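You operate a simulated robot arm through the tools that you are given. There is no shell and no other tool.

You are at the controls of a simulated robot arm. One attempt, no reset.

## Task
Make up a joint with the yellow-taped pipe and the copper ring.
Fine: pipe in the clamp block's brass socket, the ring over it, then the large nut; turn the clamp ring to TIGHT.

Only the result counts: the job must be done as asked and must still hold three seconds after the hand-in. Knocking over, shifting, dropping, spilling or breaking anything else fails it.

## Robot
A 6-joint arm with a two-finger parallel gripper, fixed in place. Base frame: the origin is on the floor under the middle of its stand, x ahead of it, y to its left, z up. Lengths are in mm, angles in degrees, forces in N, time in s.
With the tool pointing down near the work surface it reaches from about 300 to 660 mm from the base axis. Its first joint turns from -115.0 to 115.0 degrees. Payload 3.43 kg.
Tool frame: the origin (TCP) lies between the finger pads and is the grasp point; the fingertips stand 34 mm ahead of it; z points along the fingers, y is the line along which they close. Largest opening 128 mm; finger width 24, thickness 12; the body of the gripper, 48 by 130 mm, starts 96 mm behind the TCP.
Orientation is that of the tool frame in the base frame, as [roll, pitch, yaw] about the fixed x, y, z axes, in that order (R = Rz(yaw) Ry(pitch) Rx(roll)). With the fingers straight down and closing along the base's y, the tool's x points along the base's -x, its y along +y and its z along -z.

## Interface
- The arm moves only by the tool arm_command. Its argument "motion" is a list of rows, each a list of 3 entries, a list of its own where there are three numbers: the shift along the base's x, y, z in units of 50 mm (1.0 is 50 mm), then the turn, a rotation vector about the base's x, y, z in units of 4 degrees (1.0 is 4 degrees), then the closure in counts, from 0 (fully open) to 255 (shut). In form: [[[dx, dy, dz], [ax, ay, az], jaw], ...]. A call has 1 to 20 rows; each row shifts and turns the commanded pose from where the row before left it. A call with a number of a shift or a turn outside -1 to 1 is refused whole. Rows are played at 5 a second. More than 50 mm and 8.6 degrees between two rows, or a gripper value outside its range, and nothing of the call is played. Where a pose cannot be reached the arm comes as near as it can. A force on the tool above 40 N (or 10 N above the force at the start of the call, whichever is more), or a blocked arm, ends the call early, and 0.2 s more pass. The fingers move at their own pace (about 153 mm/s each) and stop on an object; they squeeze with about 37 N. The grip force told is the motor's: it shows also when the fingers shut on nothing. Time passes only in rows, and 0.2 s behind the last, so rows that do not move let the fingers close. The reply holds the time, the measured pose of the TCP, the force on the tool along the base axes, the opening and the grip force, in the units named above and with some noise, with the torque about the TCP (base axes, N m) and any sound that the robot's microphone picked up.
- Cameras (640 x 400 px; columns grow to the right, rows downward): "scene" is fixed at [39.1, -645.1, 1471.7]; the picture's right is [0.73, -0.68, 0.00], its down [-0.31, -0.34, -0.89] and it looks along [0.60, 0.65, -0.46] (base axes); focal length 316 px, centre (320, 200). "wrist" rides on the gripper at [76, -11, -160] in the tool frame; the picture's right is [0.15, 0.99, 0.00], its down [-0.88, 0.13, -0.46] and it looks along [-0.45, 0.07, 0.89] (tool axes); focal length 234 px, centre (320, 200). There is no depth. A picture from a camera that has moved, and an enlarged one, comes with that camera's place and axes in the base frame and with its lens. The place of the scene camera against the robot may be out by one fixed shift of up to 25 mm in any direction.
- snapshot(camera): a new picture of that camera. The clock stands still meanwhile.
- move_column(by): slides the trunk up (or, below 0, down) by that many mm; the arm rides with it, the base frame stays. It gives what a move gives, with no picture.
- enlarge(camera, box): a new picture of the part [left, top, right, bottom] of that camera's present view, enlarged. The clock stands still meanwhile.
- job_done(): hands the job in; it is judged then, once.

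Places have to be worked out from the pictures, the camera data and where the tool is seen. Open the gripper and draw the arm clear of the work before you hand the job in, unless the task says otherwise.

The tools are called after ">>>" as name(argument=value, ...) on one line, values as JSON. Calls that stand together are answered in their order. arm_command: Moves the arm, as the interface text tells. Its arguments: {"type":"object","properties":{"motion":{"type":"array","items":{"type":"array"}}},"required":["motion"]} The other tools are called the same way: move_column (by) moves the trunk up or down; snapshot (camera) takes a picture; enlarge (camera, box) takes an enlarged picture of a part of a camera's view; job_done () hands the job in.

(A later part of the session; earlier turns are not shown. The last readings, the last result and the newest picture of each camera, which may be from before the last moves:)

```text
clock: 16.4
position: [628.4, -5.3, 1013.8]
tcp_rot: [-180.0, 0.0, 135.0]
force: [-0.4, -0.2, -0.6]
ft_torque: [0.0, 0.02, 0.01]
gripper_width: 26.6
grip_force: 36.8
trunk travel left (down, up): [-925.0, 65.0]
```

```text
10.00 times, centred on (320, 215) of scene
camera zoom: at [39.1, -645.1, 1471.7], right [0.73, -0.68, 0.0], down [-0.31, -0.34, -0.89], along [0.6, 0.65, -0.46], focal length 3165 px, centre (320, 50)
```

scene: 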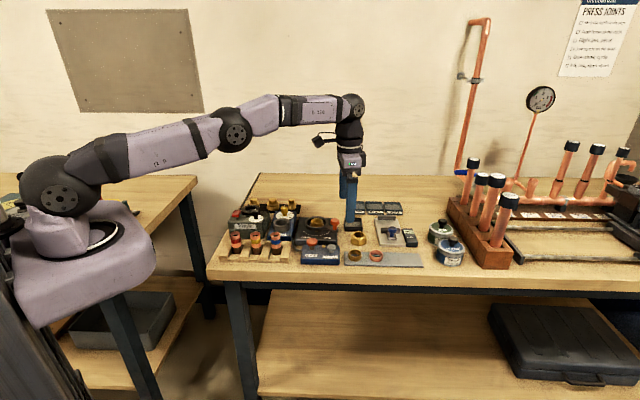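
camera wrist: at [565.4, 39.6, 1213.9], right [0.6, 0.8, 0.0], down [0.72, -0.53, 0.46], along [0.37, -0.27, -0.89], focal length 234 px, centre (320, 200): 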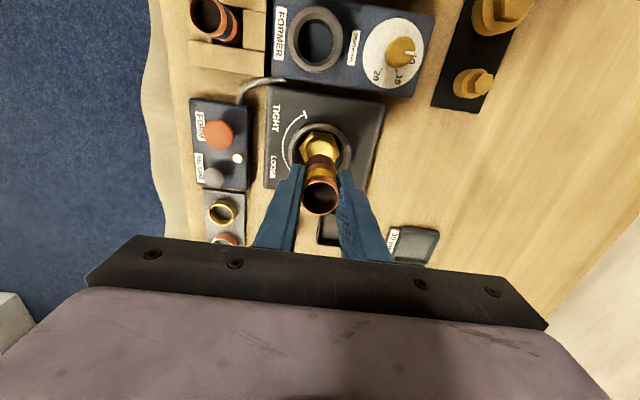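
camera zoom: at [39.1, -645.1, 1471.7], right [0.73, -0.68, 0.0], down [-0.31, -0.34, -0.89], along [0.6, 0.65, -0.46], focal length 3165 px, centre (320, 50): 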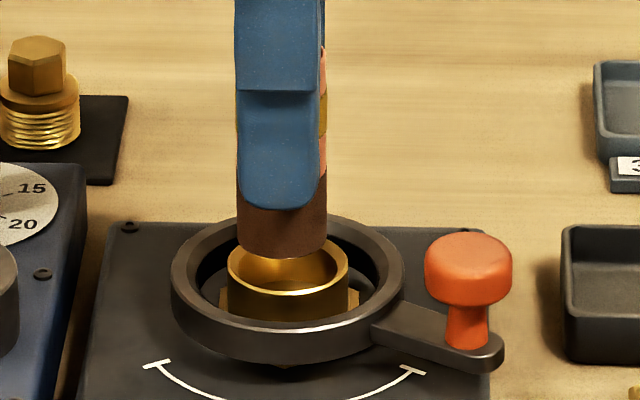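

Left–right alignment looks exact from the wrist, but the scene view hints the pipe may sit about 2 mm to bench-left of the socket. I zoom the scene camera harder to settle it.

>>> enlarge(camera="scene", box=[304, 206, 336, 230])

>>> enlarge(camera="wrist", box=[300, 140, 340, 165])

```text
16.00 times, centred on (320, 218) of scene
camera zoom: at [39.1, -645.1, 1471.7], right [0.73, -0.68, 0.0], down [-0.31, -0.34, -0.89], along [0.6, 0.65, -0.46], focal length 5064 px, centre (320, -88)
```

zoom: 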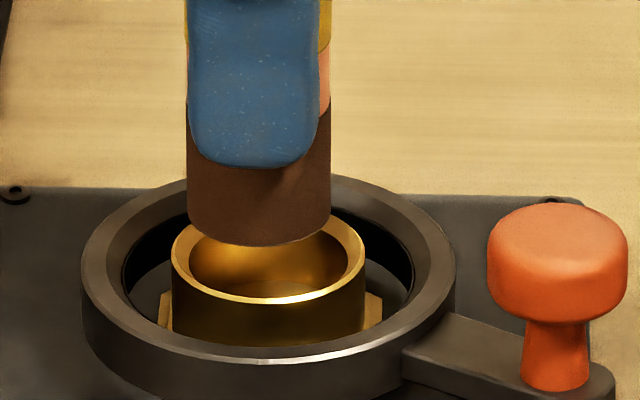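

```text
16.00 times, centred on (320, 152) of wrist
camera zoom: at [565.5, 38.3, 1173.6], right [0.6, 0.8, 0.0], down [0.71, -0.53, 0.46], along [0.37, -0.27, -0.89], focal length 3747 px, centre (320, 960)
```

zoom: 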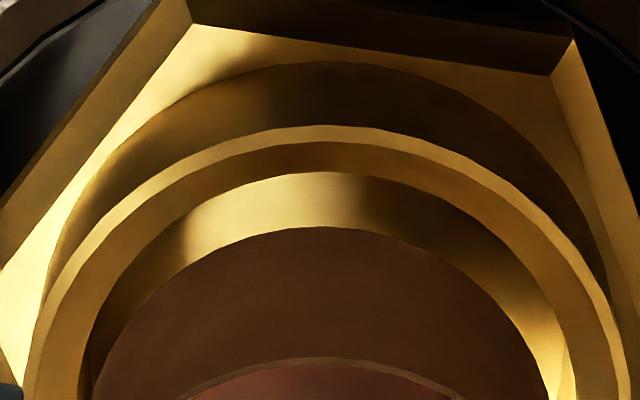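

The scene close-up clearly shows the pipe axis 2.1 mm short along the bench-right direction. The wrist reading agrees in sign. I shift (+1.4, -1.4) mm and look again.

>>> arm_command(motion=[[[0.029, -0.029, 0], [0, 0, 0], 255], [[0, 0, 0], [0, 0, 0], 255], [[0, 0, 0], [0, 0, 0], 255]])

>>> enlarge(camera="scene", box=[304, 206, 336, 230])

>>> enlarge(camera="wrist", box=[284, 122, 364, 172])

```text
clock: 17.2
position: [629.0, -8.6, 1015.3]
tcp_rot: [180.0, 0.0, 135.0]
force: [0.8, -0.1, -0.3]
ft_torque: [0.06, 0.0, -0.02]
gripper_width: 26.9
grip_force: 36.4
trunk travel left (down, up): [-925.0, 65.0]
```

```text
16.00 times, centred on (320, 218) of scene
camera zoom: at [39.1, -645.1, 1471.7], right [0.73, -0.68, 0.0], down [-0.31, -0.34, -0.89], along [0.6, 0.65, -0.46], focal length 5064 px, centre (320, -88)
```

zoom: 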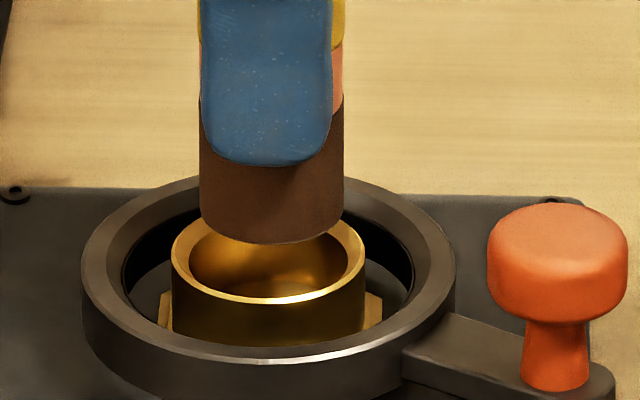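

```text
8.00 times, centred on (324, 147) of wrist
camera zoom: at [567.0, 36.2, 1174.3], right [0.6, 0.8, 0.0], down [0.71, -0.53, 0.46], along [0.37, -0.27, -0.89], focal length 1873 px, centre (288, 624)
```

zoom: 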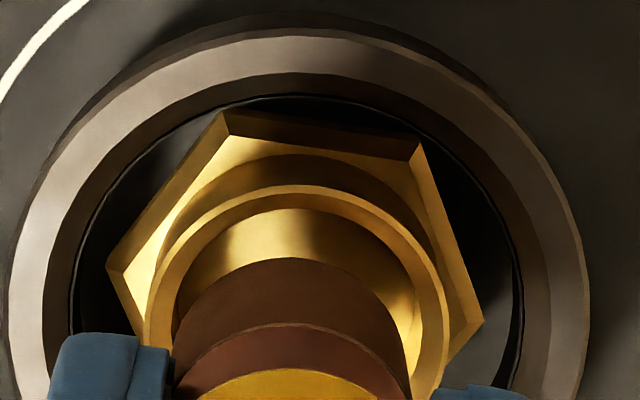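

The pipe is now about 0.6 mm too far right and 0.6 mm too near. I apply one small correction and lower to just above the rim.

>>> arm_command(motion=[[[0, 0.016, -0.06], [0, 0, 0], 255], [[0, 0, 0], [0, 0, 0], 255], [[0, 0, 0], [0, 0, 0], 255]])

>>> enlarge(camera="scene", box=[304, 206, 336, 230])

>>> enlarge(camera="wrist", box=[284, 122, 364, 172])

```text
clock: 18.0
position: [629.2, -7.7, 1011.6]
tcp_rot: [-180.0, 0.0, 135.0]
force: [0.7, -0.5, -0.4]
ft_torque: [0.02, -0.02, -0.03]
gripper_width: 26.8
grip_force: 37.1
trunk travel left (down, up): [-925.0, 65.0]
```

```text
16.00 times, centred on (320, 218) of scene
camera zoom: at [39.1, -645.1, 1471.7], right [0.73, -0.68, 0.0], down [-0.31, -0.34, -0.89], along [0.6, 0.65, -0.46], focal length 5064 px, centre (320, -88)
```

zoom: 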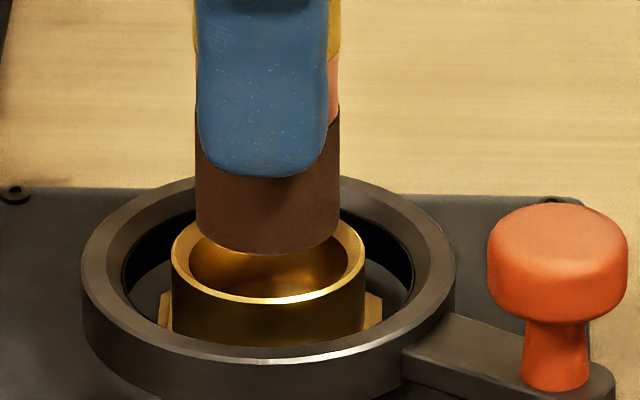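

```text
8.00 times, centred on (324, 147) of wrist
camera zoom: at [566.9, 37.2, 1171.5], right [0.6, 0.8, 0.0], down [0.71, -0.53, 0.46], along [0.37, -0.27, -0.89], focal length 1873 px, centre (288, 624)
```

zoom: 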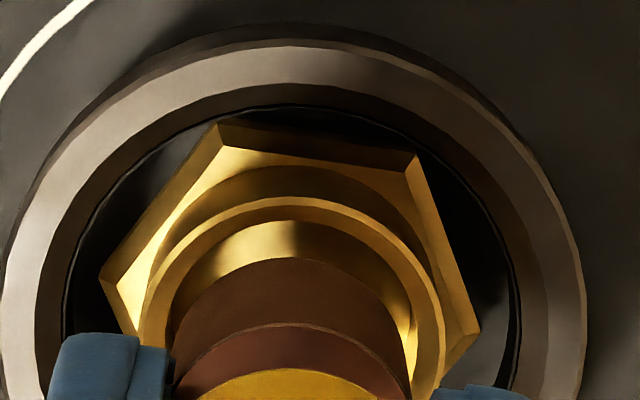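

Both views now show the pipe centred over the bore within about 0.3 mm. I lower it gently into the socket in small steps.

>>> arm_command(motion=[[[0, 0, -0.08], [0, 0, 0], 255], [[0, 0, -0.08], [0, 0, 0], 255], [[0, 0, -0.08], [0, 0, 0], 255], [[0, 0, 0], [0, 0, 0], 255]])

>>> enlarge(camera="scene", box=[304, 206, 336, 230])

>>> enlarge(camera="wrist", box=[284, 122, 364, 172])

```text
clock: 19.0
position: [630.0, -8.0, 1000.5]
tcp_rot: [-180.0, 0.0, 135.0]
force: [-0.1, -0.3, -0.7]
ft_torque: [0.01, 0.01, -0.02]
gripper_width: 26.7
grip_force: 37.0
trunk travel left (down, up): [-925.0, 65.0]
```

```text
16.00 times, centred on (320, 218) of scene
camera zoom: at [39.1, -645.1, 1471.7], right [0.73, -0.68, 0.0], down [-0.31, -0.34, -0.89], along [0.6, 0.65, -0.46], focal length 5064 px, centre (320, -88)
```

zoom: 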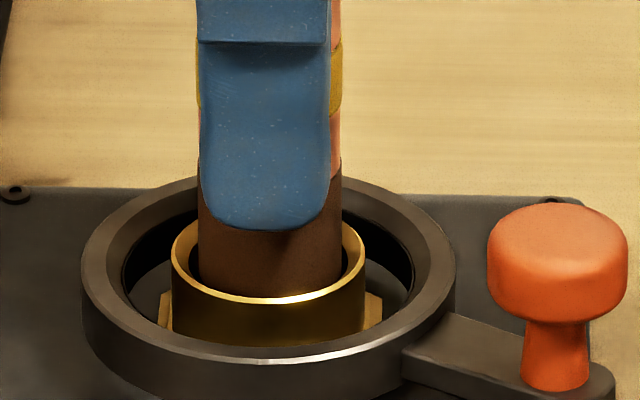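

```text
8.00 times, centred on (324, 147) of wrist
camera zoom: at [567.1, 37.0, 1159.4], right [0.6, 0.8, 0.0], down [0.71, -0.53, 0.46], along [0.37, -0.27, -0.89], focal length 1873 px, centre (288, 624)
```

zoom: 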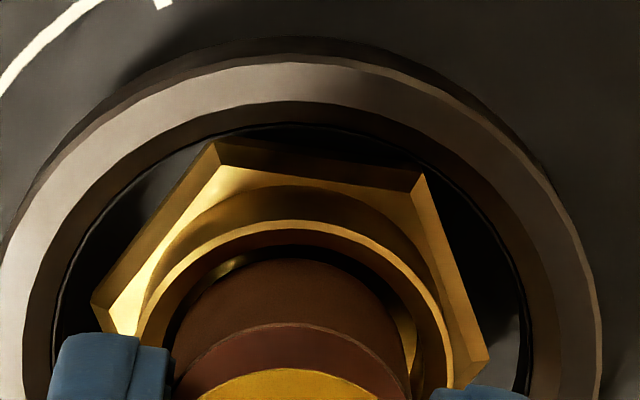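

The pipe end is inside the bore with no contact force. I continue in 2 mm steps to find the floor.

>>> arm_command(motion=[[[0, 0, -0.04], [0, 0, 0], 255], [[0, 0, -0.04], [0, 0, 0], 255], [[0, 0, -0.04], [0, 0, 0], 255], [[0, 0, 0], [0, 0, 0], 255]])

```text
clock: 20.0
position: [628.8, -7.9, 994.6]
tcp_rot: [180.0, 0.0, 135.0]
force: [0.6, -0.9, 0.0]
ft_torque: [0.01, 0.0, -0.01]
gripper_width: 26.5
grip_force: 37.2
trunk travel left (down, up): [-925.0, 65.0]
```

No contact yet at TCP 994.6; I keep lowering in 1 mm steps.

>>> arm_command(motion=[[[0, 0, -0.02], [0, 0, 0], 255], [[0, 0, -0.02], [0, 0, 0], 255], [[0, 0, -0.02], [0, 0, 0], 255], [[0, 0, 0], [0, 0, 0], 255]])

>>> enlarge(camera="scene", box=[304, 206, 336, 230])

```text
clock: 21.0
position: [630.4, -8.9, 991.6]
tcp_rot: [179.9, 0.0, 135.0]
force: [0.4, 0.2, -0.5]
ft_torque: [-0.04, 0.0, -0.02]
gripper_width: 26.8
grip_force: 37.0
trunk travel left (down, up): [-925.0, 65.0]
```

```text
16.00 times, centred on (320, 218) of scene
camera zoom: at [39.1, -645.1, 1471.7], right [0.73, -0.68, 0.0], down [-0.31, -0.34, -0.89], along [0.6, 0.65, -0.46], focal length 5064 px, centre (320, -88)
```

zoom: 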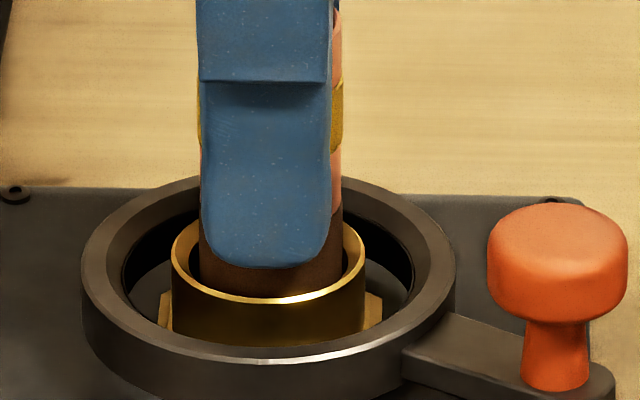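

Still free with the fingertips about 9 mm above the rim. I continue in 1 mm steps, watching the force.

>>> arm_command(motion=[[[0, 0, -0.02], [0, 0, 0], 255], [[0, 0, -0.02], [0, 0, 0], 255], [[0, 0, -0.02], [0, 0, 0], 255], [[0, 0, 0], [0, 0, 0], 255]])

```text
clock: 22.0
position: [629.3, -7.4, 988.8]
tcp_rot: [179.9, 0.0, 135.0]
force: [-0.7, -0.3, -0.5]
ft_torque: [0.03, -0.02, 0.0]
gripper_width: 26.6
grip_force: 36.9
trunk travel left (down, up): [-925.0, 65.0]
```

No contact at 988.8; I continue a few more millimetres, with fingertips at ~955 and the rim at 948.

>>> arm_command(motion=[[[0, 0, -0.02], [0, 0, 0], 255], [[0, 0, -0.02], [0, 0, 0], 255], [[0, 0, 0], [0, 0, 0], 255]])

>>> enlarge(camera="wrist", box=[260, 110, 388, 238])

>>> enlarge(camera="scene", box=[300, 200, 340, 230])

```text
clock: 22.8
position: [629.2, -8.5, 986.5]
tcp_rot: [180.0, -0.1, 134.9]
force: [0.1, 0.1, -1.5]
ft_torque: [0.02, -0.03, -0.04]
gripper_width: 26.5
grip_force: 37.5
trunk travel left (down, up): [-925.0, 65.0]
```

```text
3.12 times, centred on (324, 174) of wrist
camera zoom: at [566.8, 36.3, 1146.2], right [0.6, 0.8, 0.0], down [0.71, -0.53, 0.46], along [0.37, -0.27, -0.89], focal length 732 px, centre (308, 281)
```

zoom: 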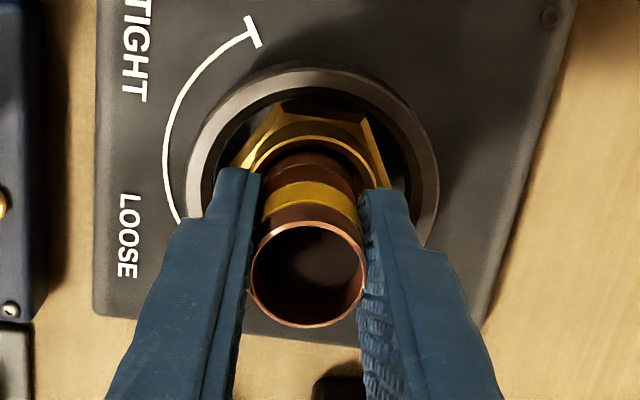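

```text
13.33 times, centred on (320, 215) of scene
camera zoom: at [39.1, -645.1, 1471.7], right [0.73, -0.68, 0.0], down [-0.31, -0.34, -0.89], along [0.6, 0.65, -0.46], focal length 4220 px, centre (320, 0)
```

zoom: 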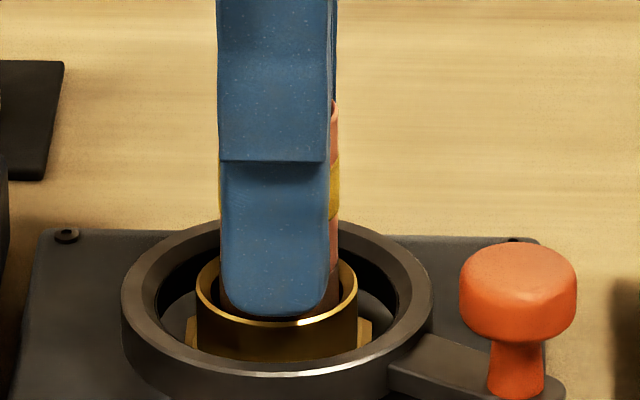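

Fingertips are still about 4 mm above the rim and the pipe still isn't touching bottom. I go 2 mm further very slowly.

>>> arm_command(motion=[[[0, 0, -0.02], [0, 0, 0], 255], [[0, 0, -0.02], [0, 0, 0], 255], [[0, 0, 0], [0, 0, 0], 255]])

```text
clock: 23.6
position: [629.2, -9.2, 984.7]
tcp_rot: [-180.0, -0.1, 135.0]
force: [-0.9, -0.5, -0.6]
ft_torque: [0.02, 0.04, -0.02]
gripper_width: 26.7
grip_force: 36.8
trunk travel left (down, up): [-925.0, 65.0]
```

Still no load, and the pipe end is about 20 mm into the socket, so the bore is a bit deeper than I estimated. I open the jaws slightly so the pipe settles the last few millimetres inside the bore, then check.

>>> arm_command(motion=[[[0, 0, 0], [0, 0, 0], 190], [[0, 0, 0], [0, 0, 0], 170], [[0, 0, 0], [0, 0, 0], 170], [[0, 0, 0], [0, 0, 0], 170]])

>>> enlarge(camera="wrist", box=[260, 110, 388, 238])

>>> enlarge(camera="scene", box=[300, 200, 340, 230])

```text
clock: 24.6
position: [628.4, -7.8, 984.7]
tcp_rot: [-180.0, 0.0, 135.1]
force: [-0.7, -0.3, -0.1]
ft_torque: [-0.03, 0.0, 0.02]
gripper_width: 42.4
grip_force: 0.1
trunk travel left (down, up): [-925.0, 65.0]
```

```text
3.12 times, centred on (324, 174) of wrist
camera zoom: at [566.7, 36.4, 1144.1], right [0.6, 0.8, 0.0], down [0.71, -0.53, 0.46], along [0.37, -0.27, -0.89], focal length 732 px, centre (308, 281)
```

zoom: 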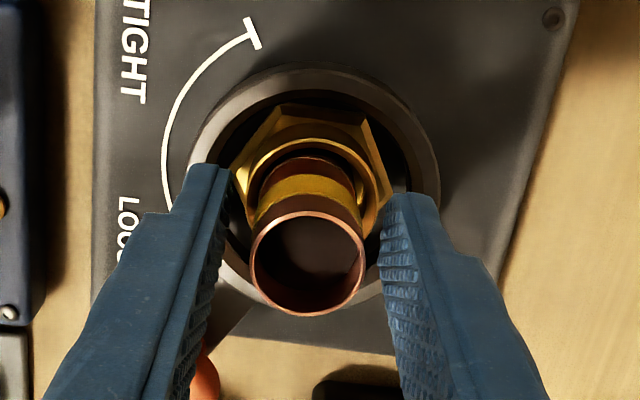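

```text
13.33 times, centred on (320, 215) of scene
camera zoom: at [39.1, -645.1, 1471.7], right [0.73, -0.68, 0.0], down [-0.31, -0.34, -0.89], along [0.6, 0.65, -0.46], focal length 4220 px, centre (320, 0)
```

zoom: 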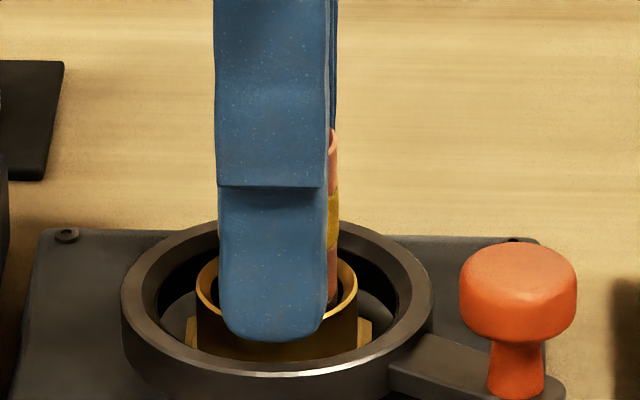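

The pipe settled about 5 mm onto the socket floor and stands upright, with its top at z≈986. I raise the tool straight up, clear of it, and confirm.

>>> arm_command(motion=[[[0, 0, 0.15], [0, 0, 0], 160], [[0, 0, 0.25], [0, 0, 0], 160], [[0, 0, 0.4], [0, 0, 0], 160], [[0, 0, 0.5], [0, 0, 0], 160], [[0, 0, 0], [0, 0, 0], 160]])

>>> enlarge(camera="wrist", box=[270, 120, 370, 200])

>>> enlarge(camera="scene", box=[295, 195, 345, 235])

```text
clock: 25.8
position: [629.7, -9.6, 1050.5]
tcp_rot: [180.0, 0.0, 135.0]
force: [-0.8, 0.0, 0.7]
ft_torque: [0.04, -0.01, 0.01]
gripper_width: 47.9
grip_force: 0.0
trunk travel left (down, up): [-925.0, 65.0]
```

```text
5.00 times, centred on (320, 160) of wrist
camera zoom: at [567.6, 34.8, 1209.3], right [0.6, 0.8, 0.0], down [0.71, -0.53, 0.46], along [0.37, -0.27, -0.89], focal length 1171 px, centre (320, 400)
```

zoom: 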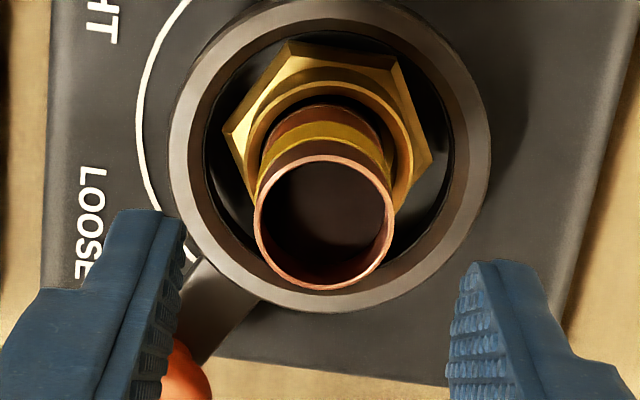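

```text
10.00 times, centred on (320, 215) of scene
camera zoom: at [39.1, -645.1, 1471.7], right [0.73, -0.68, 0.0], down [-0.31, -0.34, -0.89], along [0.6, 0.65, -0.46], focal length 3165 px, centre (320, 50)
```

zoom: 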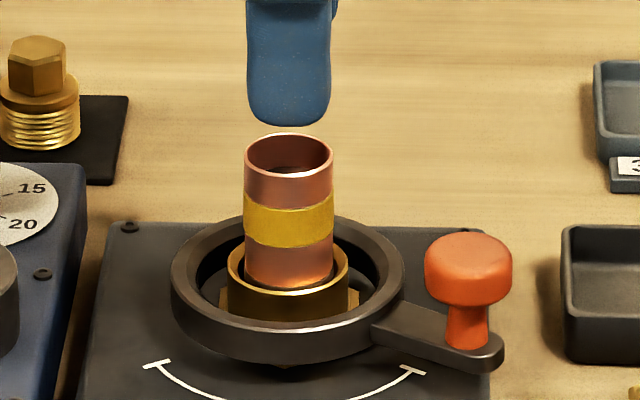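

The pipe is seated upright in the socket, top centre about (629.7, -9.9, 986). Next is the copper ring: I yaw so the jaws close tangentially, in line with the tilt axis, and travel high to a spot just inside it.

>>> arm_command(motion=[[[-0.085, -0.558, 0.1], [0, 0, 0.943], 135], [[-0.085, -0.558, 0], [0, 0, 0.943], 135], [[-0.085, -0.558, 0], [0, 0, 0.943], 135], [[-0.085, -0.558, 0], [0, 0, 0.943], 135], [[-0.085, -0.558, 0], [0, 0, 0.943], 135], [[-0.085, -0.558, 0], [0, 0, 0.943], 135], [[-0.085, -0.558, 0], [0, 0, 0.943], 135], [[0, 0, 0], [0, 0, 0], 135]])

>>> snapshot(camera="wrist")

```text
clock: 27.6
position: [599.4, -203.9, 1056.3]
tcp_rot: [180.0, 0.1, 161.6]
force: [-0.1, 0.2, 0.4]
ft_torque: [-0.01, 0.01, 0.0]
gripper_width: 60.2
grip_force: 0.0
trunk travel left (down, up): [-925.0, 65.0]
```

```text
taken
camera wrist: at [522.5, -191.4, 1215.8], right [0.18, 0.98, 0.0], down [0.88, -0.16, 0.46], along [0.45, -0.08, -0.89], focal length 234 px, centre (320, 200)
```

wrist: 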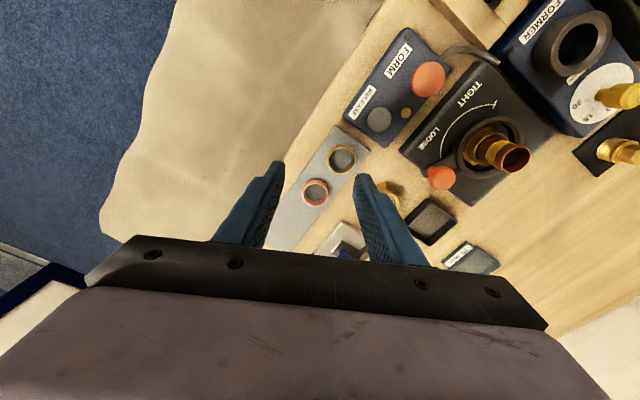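

Now I tilt the tool 14° outward while moving out and partly down, stopping well above the ring.

>>> arm_command(motion=[[[0.194, -0.06, 0], [-0.279, -0.83, 0], 135], [[0.194, -0.06, 0], [-0.279, -0.83, 0], 135], [[0.194, -0.06, 0], [-0.279, -0.83, 0], 135], [[0.194, -0.06, -0.3], [-0.279, -0.83, 0], 135], [[0.194, -0.06, -0.4], [0, 0, 0], 135], [[0.194, -0.06, -0.4], [0, 0, 0], 135], [[0, 0, 0], [0, 0, 0], 135]])

>>> snapshot(camera="wrist")

>>> enlarge(camera="wrist", box=[260, 110, 388, 238])

>>> enlarge(camera="scene", box=[325, 200, 425, 280])

```text
clock: 29.2
position: [659.4, -222.4, 1000.2]
tcp_rot: [180.0, 14.0, 161.3]
force: [-0.1, -0.8, -0.4]
ft_torque: [0.02, -0.01, 0.0]
gripper_width: 60.4
grip_force: 0.0
trunk travel left (down, up): [-925.0, 65.0]
```

```text
taken
camera wrist: at [548.6, -197.8, 1136.2], right [0.18, 0.98, -0.04], down [0.75, -0.11, 0.66], along [0.64, -0.15, -0.75], focal length 234 px, centre (320, 200)
```

wrist: 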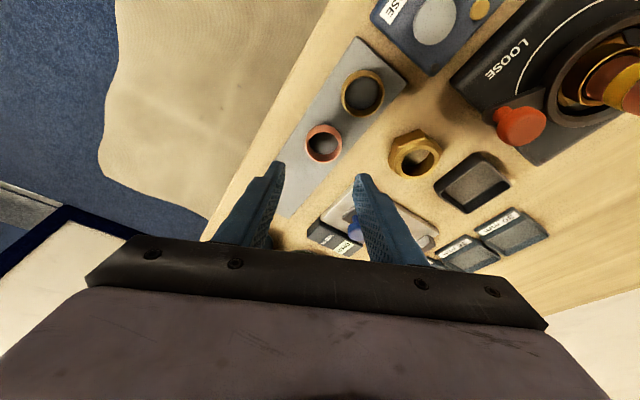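

```text
3.12 times, centred on (324, 174) of wrist
camera zoom: at [548.6, -197.8, 1136.2], right [0.18, 0.98, -0.04], down [0.75, -0.11, 0.66], along [0.64, -0.15, -0.75], focal length 732 px, centre (308, 281)
```

zoom: 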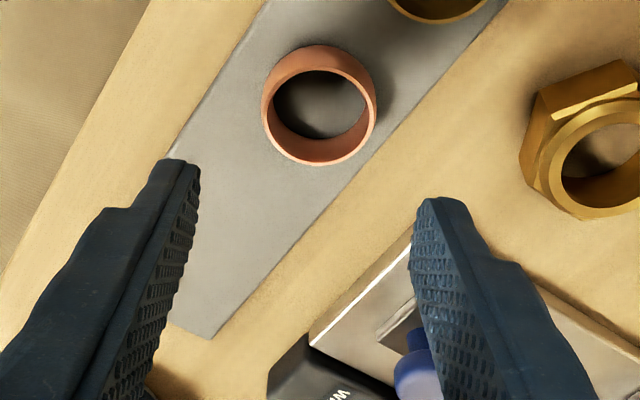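

```text
5.00 times, centred on (375, 240) of scene
camera zoom: at [39.1, -645.1, 1471.7], right [0.73, -0.68, 0.0], down [-0.31, -0.34, -0.89], along [0.6, 0.65, -0.46], focal length 1582 px, centre (45, 0)
```

zoom: 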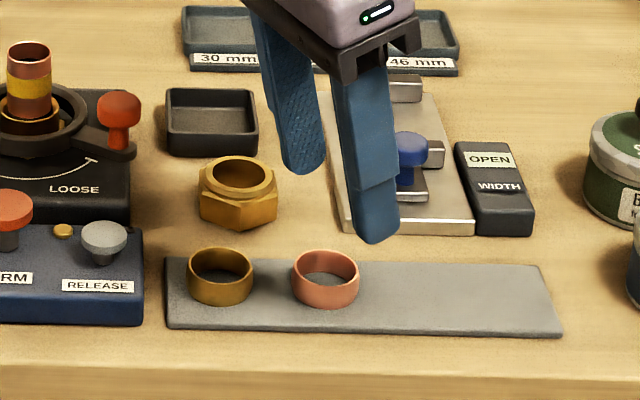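

The tilted pose is reached and the ring reads (665.5, -224, top 918), almost exactly on the tool's descent line. I lower vertically 45 mm, then re-check.

>>> arm_command(motion=[[[0, 0.03, -0.3], [0, 0, 0], 135], [[0, 0, -0.3], [0, 0, 0], 135], [[0, 0, -0.3], [0, 0, 0], 135], [[0, 0, 0], [0, 0, 0], 135]])

>>> enlarge(camera="wrist", box=[260, 110, 388, 238])

>>> enlarge(camera="scene", box=[345, 225, 425, 275])

```text
clock: 30.2
position: [657.2, -220.4, 955.7]
tcp_rot: [180.0, 14.1, 161.4]
force: [-0.4, -0.1, -0.1]
ft_torque: [0.0, -0.01, -0.01]
gripper_width: 60.3
grip_force: 0.2
trunk travel left (down, up): [-925.0, 65.0]
```

```text
3.12 times, centred on (324, 174) of wrist
camera zoom: at [546.8, -195.8, 1091.2], right [0.18, 0.98, -0.04], down [0.75, -0.11, 0.66], along [0.64, -0.15, -0.75], focal length 732 px, centre (308, 281)
```

zoom: 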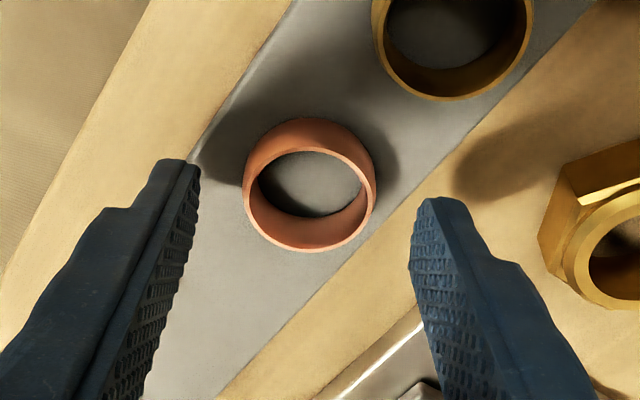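

```text
8.00 times, centred on (385, 250) of scene
camera zoom: at [39.1, -645.1, 1471.7], right [0.73, -0.68, 0.0], down [-0.31, -0.34, -0.89], along [0.6, 0.65, -0.46], focal length 2532 px, centre (-200, -200)
```

zoom: 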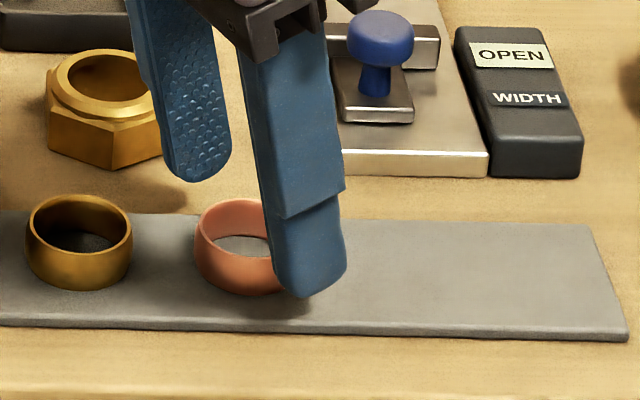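

The ring is at about (666.4, -223.5), so the tool needs +2.8 mm in x. I apply that and lower 14 mm so the fingertips flank the ring just above its plate.

>>> arm_command(motion=[[[0.056, 0, -0.1], [0, 0, 0], 135], [[0, 0, -0.1], [0, 0, 0], 135], [[0, 0, -0.08], [0, 0, 0], 135], [[0, 0, 0], [0, 0, 0], 135]])

>>> enlarge(camera="wrist", box=[260, 110, 388, 238])

>>> enlarge(camera="scene", box=[345, 225, 425, 275])

```text
clock: 31.2
position: [660.2, -219.4, 943.1]
tcp_rot: [-180.0, 14.1, 161.5]
force: [-0.3, 0.8, 2.4]
ft_torque: [0.1, 0.06, 0.06]
gripper_width: 60.4
grip_force: 0.1
trunk travel left (down, up): [-925.0, 65.0]
```

```text
3.12 times, centred on (324, 174) of wrist
camera zoom: at [549.4, -195.7, 1077.8], right [0.18, 0.98, -0.04], down [0.75, -0.11, 0.66], along [0.64, -0.15, -0.75], focal length 732 px, centre (308, 281)
```

zoom: 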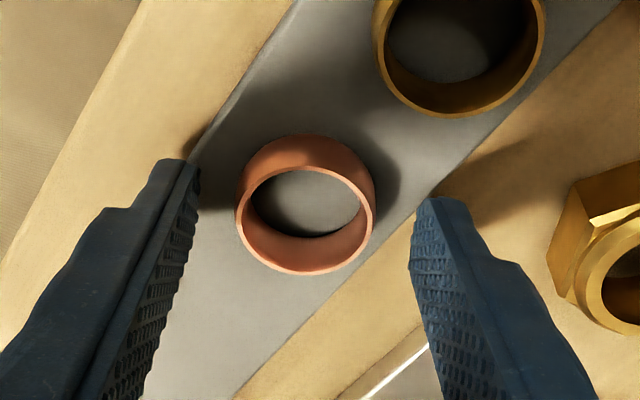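

```text
8.00 times, centred on (385, 250) of scene
camera zoom: at [39.1, -645.1, 1471.7], right [0.73, -0.68, 0.0], down [-0.31, -0.34, -0.89], along [0.6, 0.65, -0.46], focal length 2532 px, centre (-200, -200)
```

zoom: 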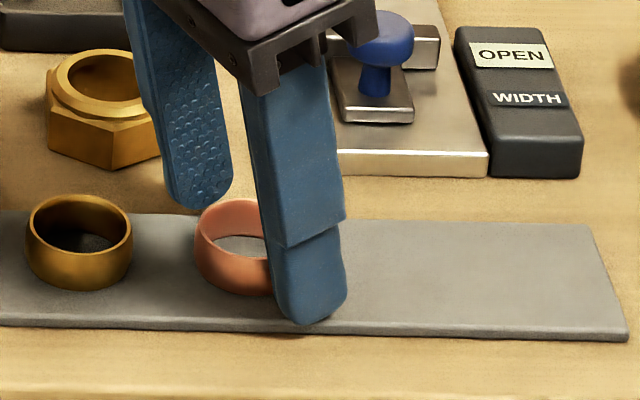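

A slight 2.4 N contact suggests one finger corner is brushing the plate. I raise 1.5 mm, then close on the ring.

>>> arm_command(motion=[[[0, 0, 0.03], [0, 0, 0], 135], [[0, 0, 0], [0, 0, 0], 160], [[0, 0, 0], [0, 0, 0], 180], [[0, 0, 0], [0, 0, 0], 255], [[0, 0, 0], [0, 0, 0], 255], [[0, 0, 0], [0, 0, 0], 255]])

>>> enlarge(camera="wrist", box=[260, 110, 388, 238])

>>> enlarge(camera="scene", box=[345, 225, 425, 275])

```text
clock: 32.6
position: [661.1, -220.9, 943.2]
tcp_rot: [179.9, 14.0, 161.3]
force: [0.9, 0.1, -0.5]
ft_torque: [0.03, -0.03, 0.04]
gripper_width: 33.8
grip_force: 37.4
trunk travel left (down, up): [-925.0, 65.0]
```

```text
3.12 times, centred on (324, 174) of wrist
camera zoom: at [550.4, -195.9, 1079.0], right [0.18, 0.98, -0.04], down [0.75, -0.11, 0.66], along [0.64, -0.15, -0.75], focal length 732 px, centre (308, 281)
```

zoom: 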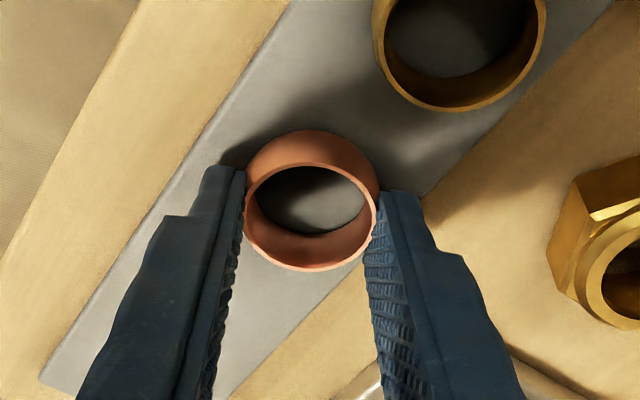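

```text
8.00 times, centred on (385, 250) of scene
camera zoom: at [39.1, -645.1, 1471.7], right [0.73, -0.68, 0.0], down [-0.31, -0.34, -0.89], along [0.6, 0.65, -0.46], focal length 2532 px, centre (-200, -200)
```

zoom: 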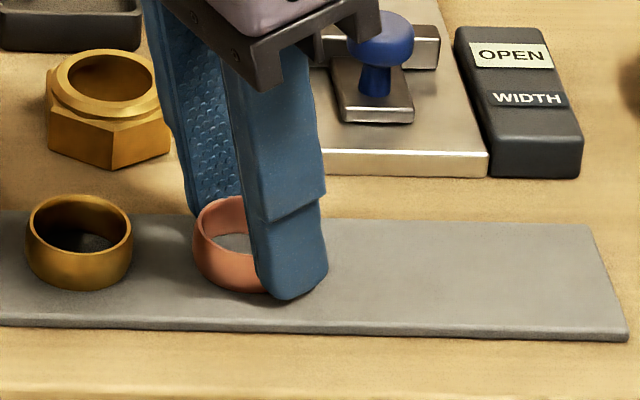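

Ring gripped at about 34 mm with 37 N. I lift it slowly and check it stays level in the jaws.

>>> arm_command(motion=[[[0, 0, 0.1], [0, 0, 0], 255], [[0, 0, 0.2], [0, 0, 0], 255], [[0, 0, 0.4], [0, 0, 0], 255], [[0, 0, 0.6], [0, 0, 0], 255], [[0, 0, 0.6], [0, 0, 0], 255], [[0, 0, 0.5], [0, 0, 0], 255], [[0, 0, 0], [0, 0, 0], 255]])

>>> enlarge(camera="wrist", box=[260, 110, 388, 238])

>>> enlarge(camera="scene", box=[330, 190, 430, 270])

```text
clock: 34.2
position: [662.4, -221.4, 1063.8]
tcp_rot: [180.0, 14.0, 161.3]
force: [0.0, 0.6, 0.7]
ft_torque: [0.01, 0.0, 0.0]
gripper_width: 34.3
grip_force: 37.1
trunk travel left (down, up): [-925.0, 65.0]
```

```text
3.12 times, centred on (324, 174) of wrist
camera zoom: at [551.1, -196.1, 1199.9], right [0.18, 0.98, -0.04], down [0.75, -0.11, 0.66], along [0.64, -0.15, -0.75], focal length 732 px, centre (308, 281)
```

zoom: 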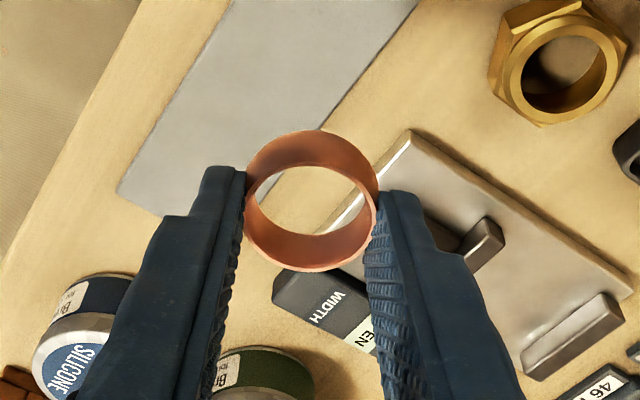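

```text
5.00 times, centred on (380, 230) of scene
camera zoom: at [39.1, -645.1, 1471.7], right [0.73, -0.68, 0.0], down [-0.31, -0.34, -0.89], along [0.6, 0.65, -0.46], focal length 1582 px, centre (20, 50)
```

zoom: 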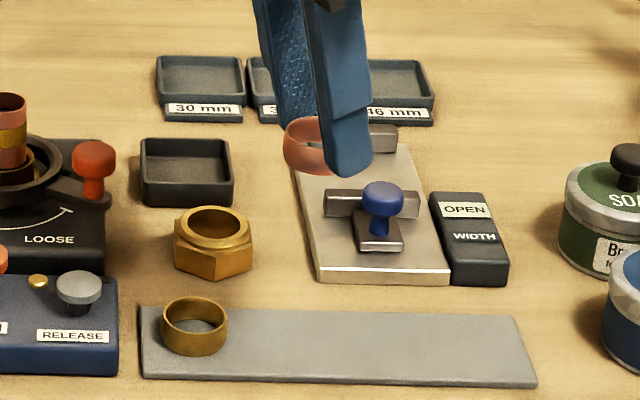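

The ring sits just as it lay on the plate. Since it was level while the tool was tilted, I keep this exact tilt and only translate it to hover above the pipe.

>>> arm_command(motion=[[[-0.09, 0.5, 0], [0, 0, 0], 255], [[-0.13, 0.75, 0], [0, 0, 0], 255], [[-0.15, 0.85, 0], [0, 0, 0], 255], [[-0.15, 0.85, 0], [0, 0, 0], 255], [[-0.13, 0.75, 0], [0, 0, 0], 255], [[-0.112, 0.568, 0], [0, 0, 0], 255], [[0, 0, 0], [0, 0, 0], 255], [[0, 0, 0], [0, 0, 0], 255]])

>>> snapshot(camera="wrist")

>>> enlarge(camera="wrist", box=[270, 120, 370, 200])

>>> enlarge(camera="scene", box=[290, 180, 350, 230])

```text
clock: 36.0
position: [622.3, -4.6, 1062.4]
tcp_rot: [-179.9, 14.0, 161.3]
force: [-0.8, 0.1, 0.3]
ft_torque: [-0.03, 0.0, -0.03]
gripper_width: 34.0
grip_force: 36.9
trunk travel left (down, up): [-925.0, 65.0]
```

```text
taken
camera wrist: at [512.3, 19.3, 1198.3], right [0.18, 0.98, -0.04], down [0.75, -0.11, 0.66], along [0.64, -0.15, -0.75], focal length 234 px, centre (320, 200)
```

wrist: 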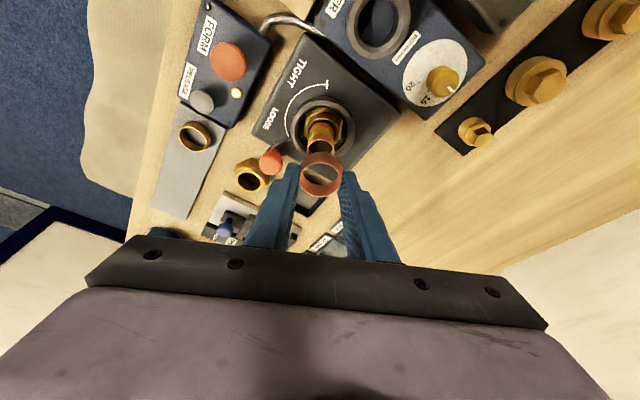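

```text
5.00 times, centred on (320, 160) of wrist
camera zoom: at [512.3, 19.3, 1198.3], right [0.18, 0.98, -0.04], down [0.75, -0.11, 0.66], along [0.64, -0.15, -0.75], focal length 1171 px, centre (320, 400)
```

zoom: 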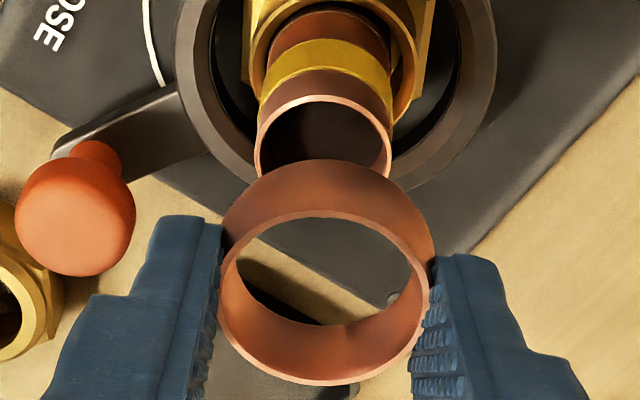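

```text
8.00 times, centred on (320, 205) of scene
camera zoom: at [39.1, -645.1, 1471.7], right [0.73, -0.68, 0.0], down [-0.31, -0.34, -0.89], along [0.6, 0.65, -0.46], focal length 2532 px, centre (320, 160)
```

zoom: 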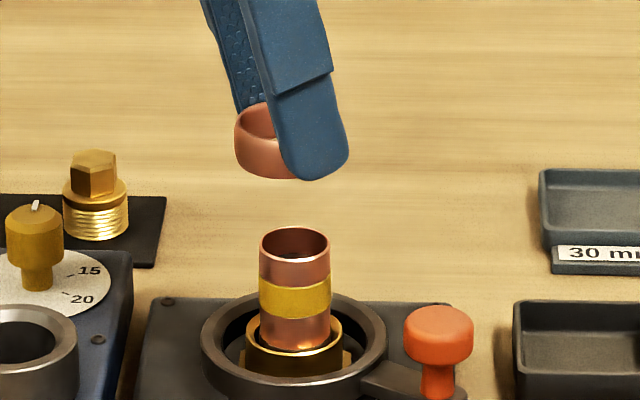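

The wrist view says the ring is roughly 2 mm off laterally, and the scene view says about 5 mm short along bench-right. I apply a (+3.5, -2.6) correction, lower to just above the pipe top, and compare again where parallax is smaller.

>>> arm_command(motion=[[[0.07, -0.052, -0.2], [0, 0, 0], 255], [[0, 0, -0.2], [0, 0, 0], 255], [[0, 0, -0.14], [0, 0, 0], 255], [[0, 0, 0], [0, 0, 0], 255], [[0, 0, 0], [0, 0, 0], 255]])

>>> enlarge(camera="wrist", box=[270, 120, 370, 200])

>>> enlarge(camera="scene", box=[300, 193, 340, 223])

```text
clock: 37.2
position: [626.3, -8.0, 1035.2]
tcp_rot: [-179.9, 13.9, 161.3]
force: [0.0, 0.3, -0.5]
ft_torque: [0.01, 0.04, 0.02]
gripper_width: 34.0
grip_force: 37.1
trunk travel left (down, up): [-925.0, 65.0]
```

```text
5.00 times, centred on (320, 160) of wrist
camera zoom: at [515.5, 15.7, 1171.0], right [0.18, 0.98, -0.04], down [0.75, -0.11, 0.66], along [0.64, -0.15, -0.75], focal length 1171 px, centre (320, 400)
```

zoom: 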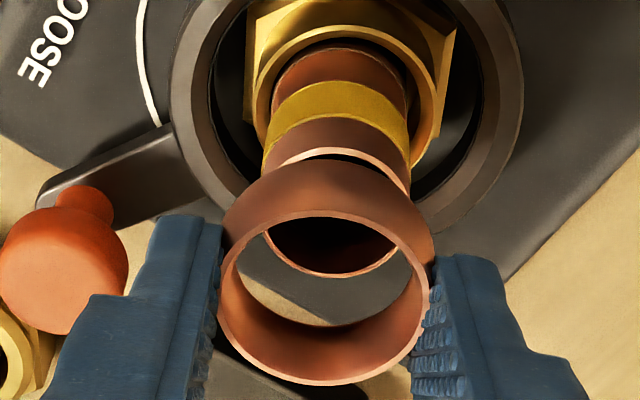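

```text
13.33 times, centred on (320, 208) of scene
camera zoom: at [39.1, -645.1, 1471.7], right [0.73, -0.68, 0.0], down [-0.31, -0.34, -0.89], along [0.6, 0.65, -0.46], focal length 4220 px, centre (320, 93)
```

zoom: 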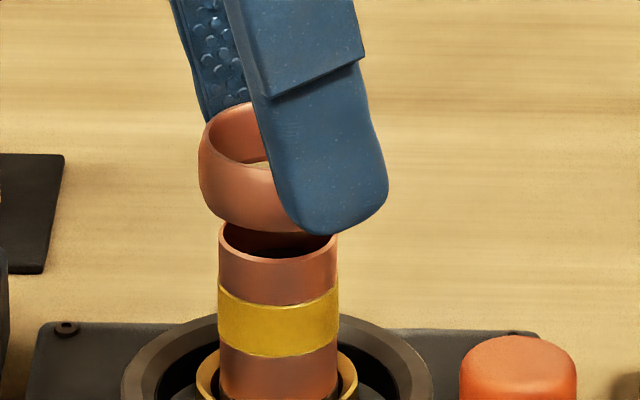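

Scene now shows ring and pipe nearly lined up along the bench. I take tighter close-ups of both views to refine the last 1–2 mm before lowering.

>>> enlarge(camera="scene", box=[308, 198, 332, 216])

>>> enlarge(camera="wrist", box=[296, 140, 346, 200])

```text
16.00 times, centred on (320, 207) of scene
camera zoom: at [39.1, -645.1, 1471.7], right [0.73, -0.68, 0.0], down [-0.31, -0.34, -0.89], along [0.6, 0.65, -0.46], focal length 5064 px, centre (320, 88)
```

zoom: 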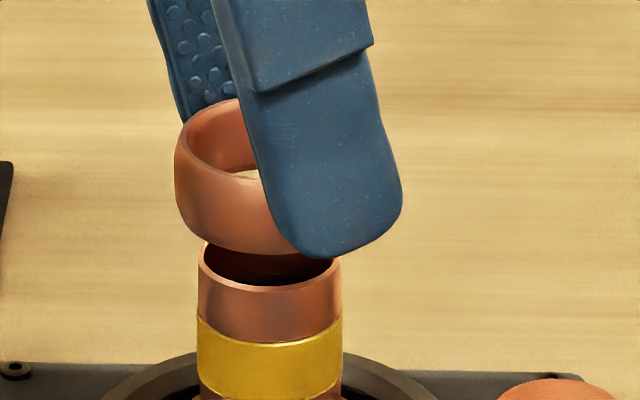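

```text
6.67 times, centred on (321, 170) of wrist
camera zoom: at [515.5, 15.7, 1171.0], right [0.18, 0.98, -0.04], down [0.75, -0.11, 0.66], along [0.64, -0.15, -0.75], focal length 1561 px, centre (313, 400)
```

zoom: 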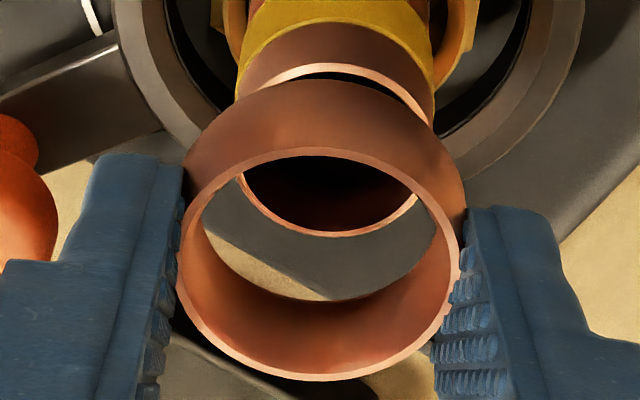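

Lined up along the bench (±0.5 mm), with about 1.5 mm still needed in the wrist's sideways direction. I shift (+1.2, +1.3) mm, lower 7 mm, and re-check.

>>> arm_command(motion=[[[0.024, 0.026, -0.07], [0, 0, 0], 255], [[0, 0, -0.07], [0, 0, 0], 255], [[0, 0, 0], [0, 0, 0], 255], [[0, 0, 0], [0, 0, 0], 255]])

>>> enlarge(camera="scene", box=[308, 198, 332, 216])

>>> enlarge(camera="wrist", box=[296, 140, 346, 200])

```text
clock: 38.2
position: [627.4, -8.0, 1028.3]
tcp_rot: [-180.0, 14.0, 161.4]
force: [-0.4, -0.4, 0.4]
ft_torque: [0.02, -0.02, 0.01]
gripper_width: 34.2
grip_force: 37.0
trunk travel left (down, up): [-925.0, 65.0]
```

```text
16.00 times, centred on (320, 207) of scene
camera zoom: at [39.1, -645.1, 1471.7], right [0.73, -0.68, 0.0], down [-0.31, -0.34, -0.89], along [0.6, 0.65, -0.46], focal length 5064 px, centre (320, 88)
```

zoom: 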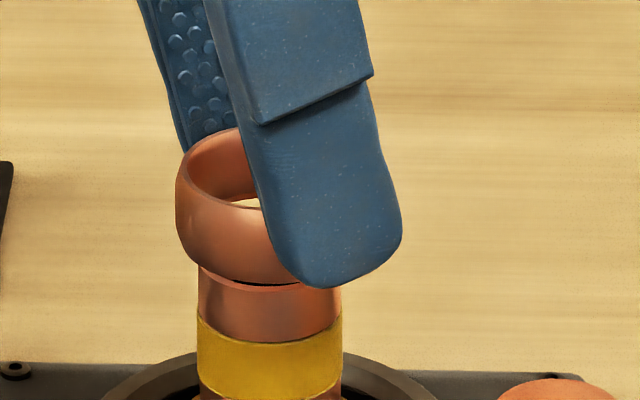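

```text
6.67 times, centred on (321, 170) of wrist
camera zoom: at [516.0, 16.2, 1164.0], right [0.18, 0.98, -0.04], down [0.75, -0.11, 0.66], along [0.64, -0.15, -0.75], focal length 1561 px, centre (313, 400)
```

zoom: 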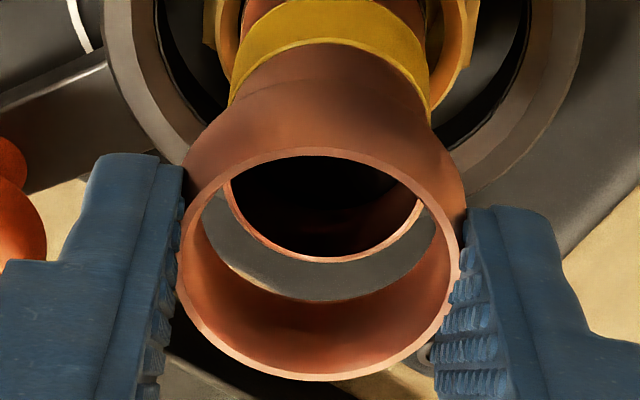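

Small residual: the pipe appears about 1–1.5 mm inward of the ring axis. I shift (-1.2, +0.5) mm and lower 3 mm so both rims are nearly coplanar for a direct comparison.

>>> arm_command(motion=[[[-0.024, 0.01, 0], [0, 0, 0], 255], [[0, 0, -0.05], [0, 0, 0], 255], [[0, 0, 0], [0, 0, 0], 255], [[0, 0, 0], [0, 0, 0], 255]])

>>> enlarge(camera="scene", box=[308, 198, 332, 216])

>>> enlarge(camera="wrist", box=[296, 140, 346, 200])

```text
clock: 39.2
position: [625.2, -7.6, 1025.7]
tcp_rot: [-180.0, 14.0, 161.5]
force: [0.3, -0.3, 0.5]
ft_torque: [0.0, 0.01, 0.02]
gripper_width: 34.1
grip_force: 37.3
trunk travel left (down, up): [-925.0, 65.0]
```

```text
16.00 times, centred on (320, 207) of scene
camera zoom: at [39.1, -645.1, 1471.7], right [0.73, -0.68, 0.0], down [-0.31, -0.34, -0.89], along [0.6, 0.65, -0.46], focal length 5064 px, centre (320, 88)
```

zoom: 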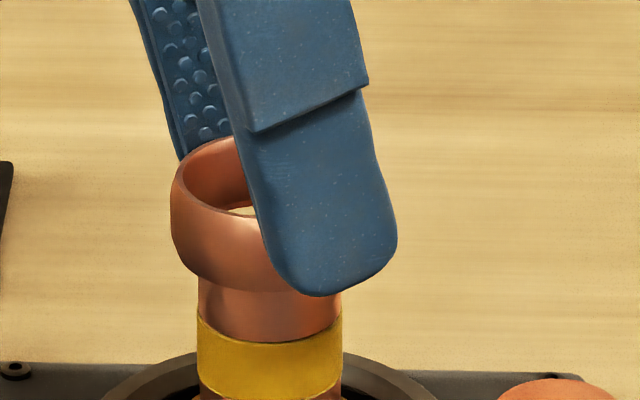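

```text
6.67 times, centred on (321, 170) of wrist
camera zoom: at [515.3, 16.8, 1162.3], right [0.18, 0.98, -0.04], down [0.75, -0.11, 0.66], along [0.64, -0.15, -0.75], focal length 1561 px, centre (313, 400)
```

zoom: 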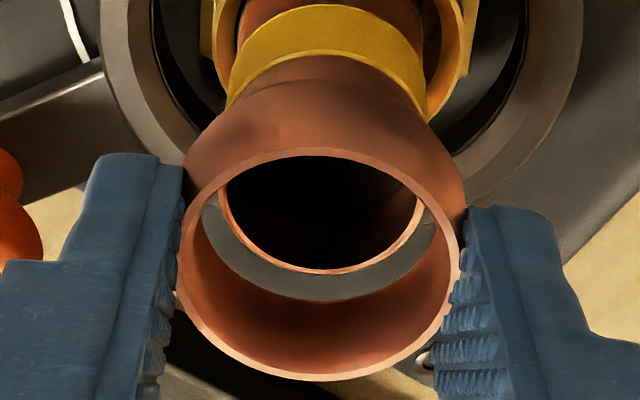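

Both views show the pipe top well inside the ring's hole. I lower in 1.5 mm steps, watching for contact.

>>> arm_command(motion=[[[0, 0, -0.03], [0, 0, 0], 255], [[0, 0, -0.03], [0, 0, 0], 255], [[0, 0, 0], [0, 0, 0], 255]])

>>> enlarge(camera="wrist", box=[296, 140, 346, 200])

>>> enlarge(camera="scene", box=[308, 198, 332, 216])

```text
clock: 40.0
position: [627.1, -7.4, 1023.5]
tcp_rot: [180.0, 14.0, 161.4]
force: [0.3, 1.5, -0.8]
ft_torque: [-0.01, -0.01, 0.01]
gripper_width: 34.0
grip_force: 37.4
trunk travel left (down, up): [-925.0, 65.0]
```

```text
6.67 times, centred on (321, 170) of wrist
camera zoom: at [515.8, 16.6, 1159.3], right [0.18, 0.98, -0.04], down [0.75, -0.11, 0.66], along [0.64, -0.15, -0.75], focal length 1561 px, centre (313, 400)
```

zoom: 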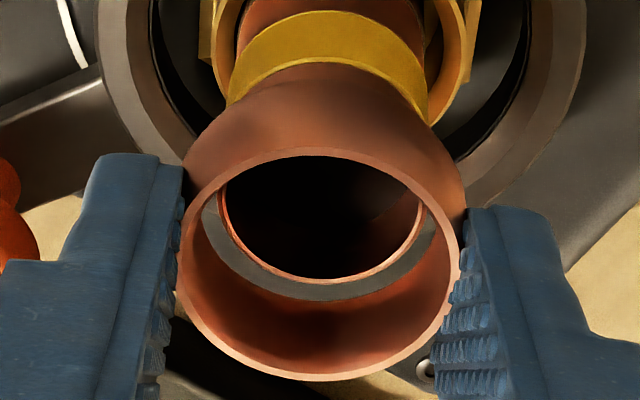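

```text
16.00 times, centred on (320, 207) of scene
camera zoom: at [39.1, -645.1, 1471.7], right [0.73, -0.68, 0.0], down [-0.31, -0.34, -0.89], along [0.6, 0.65, -0.46], focal length 5064 px, centre (320, 88)
```

zoom: 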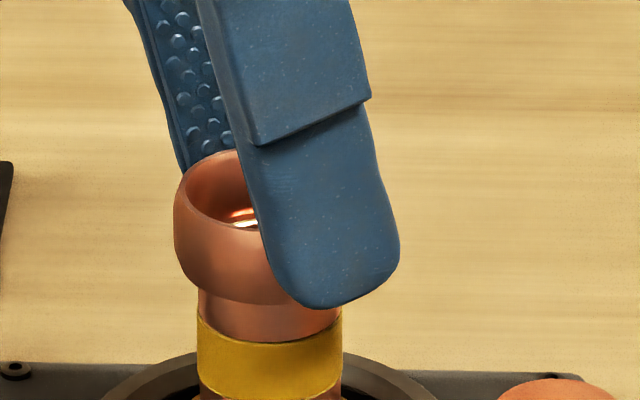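

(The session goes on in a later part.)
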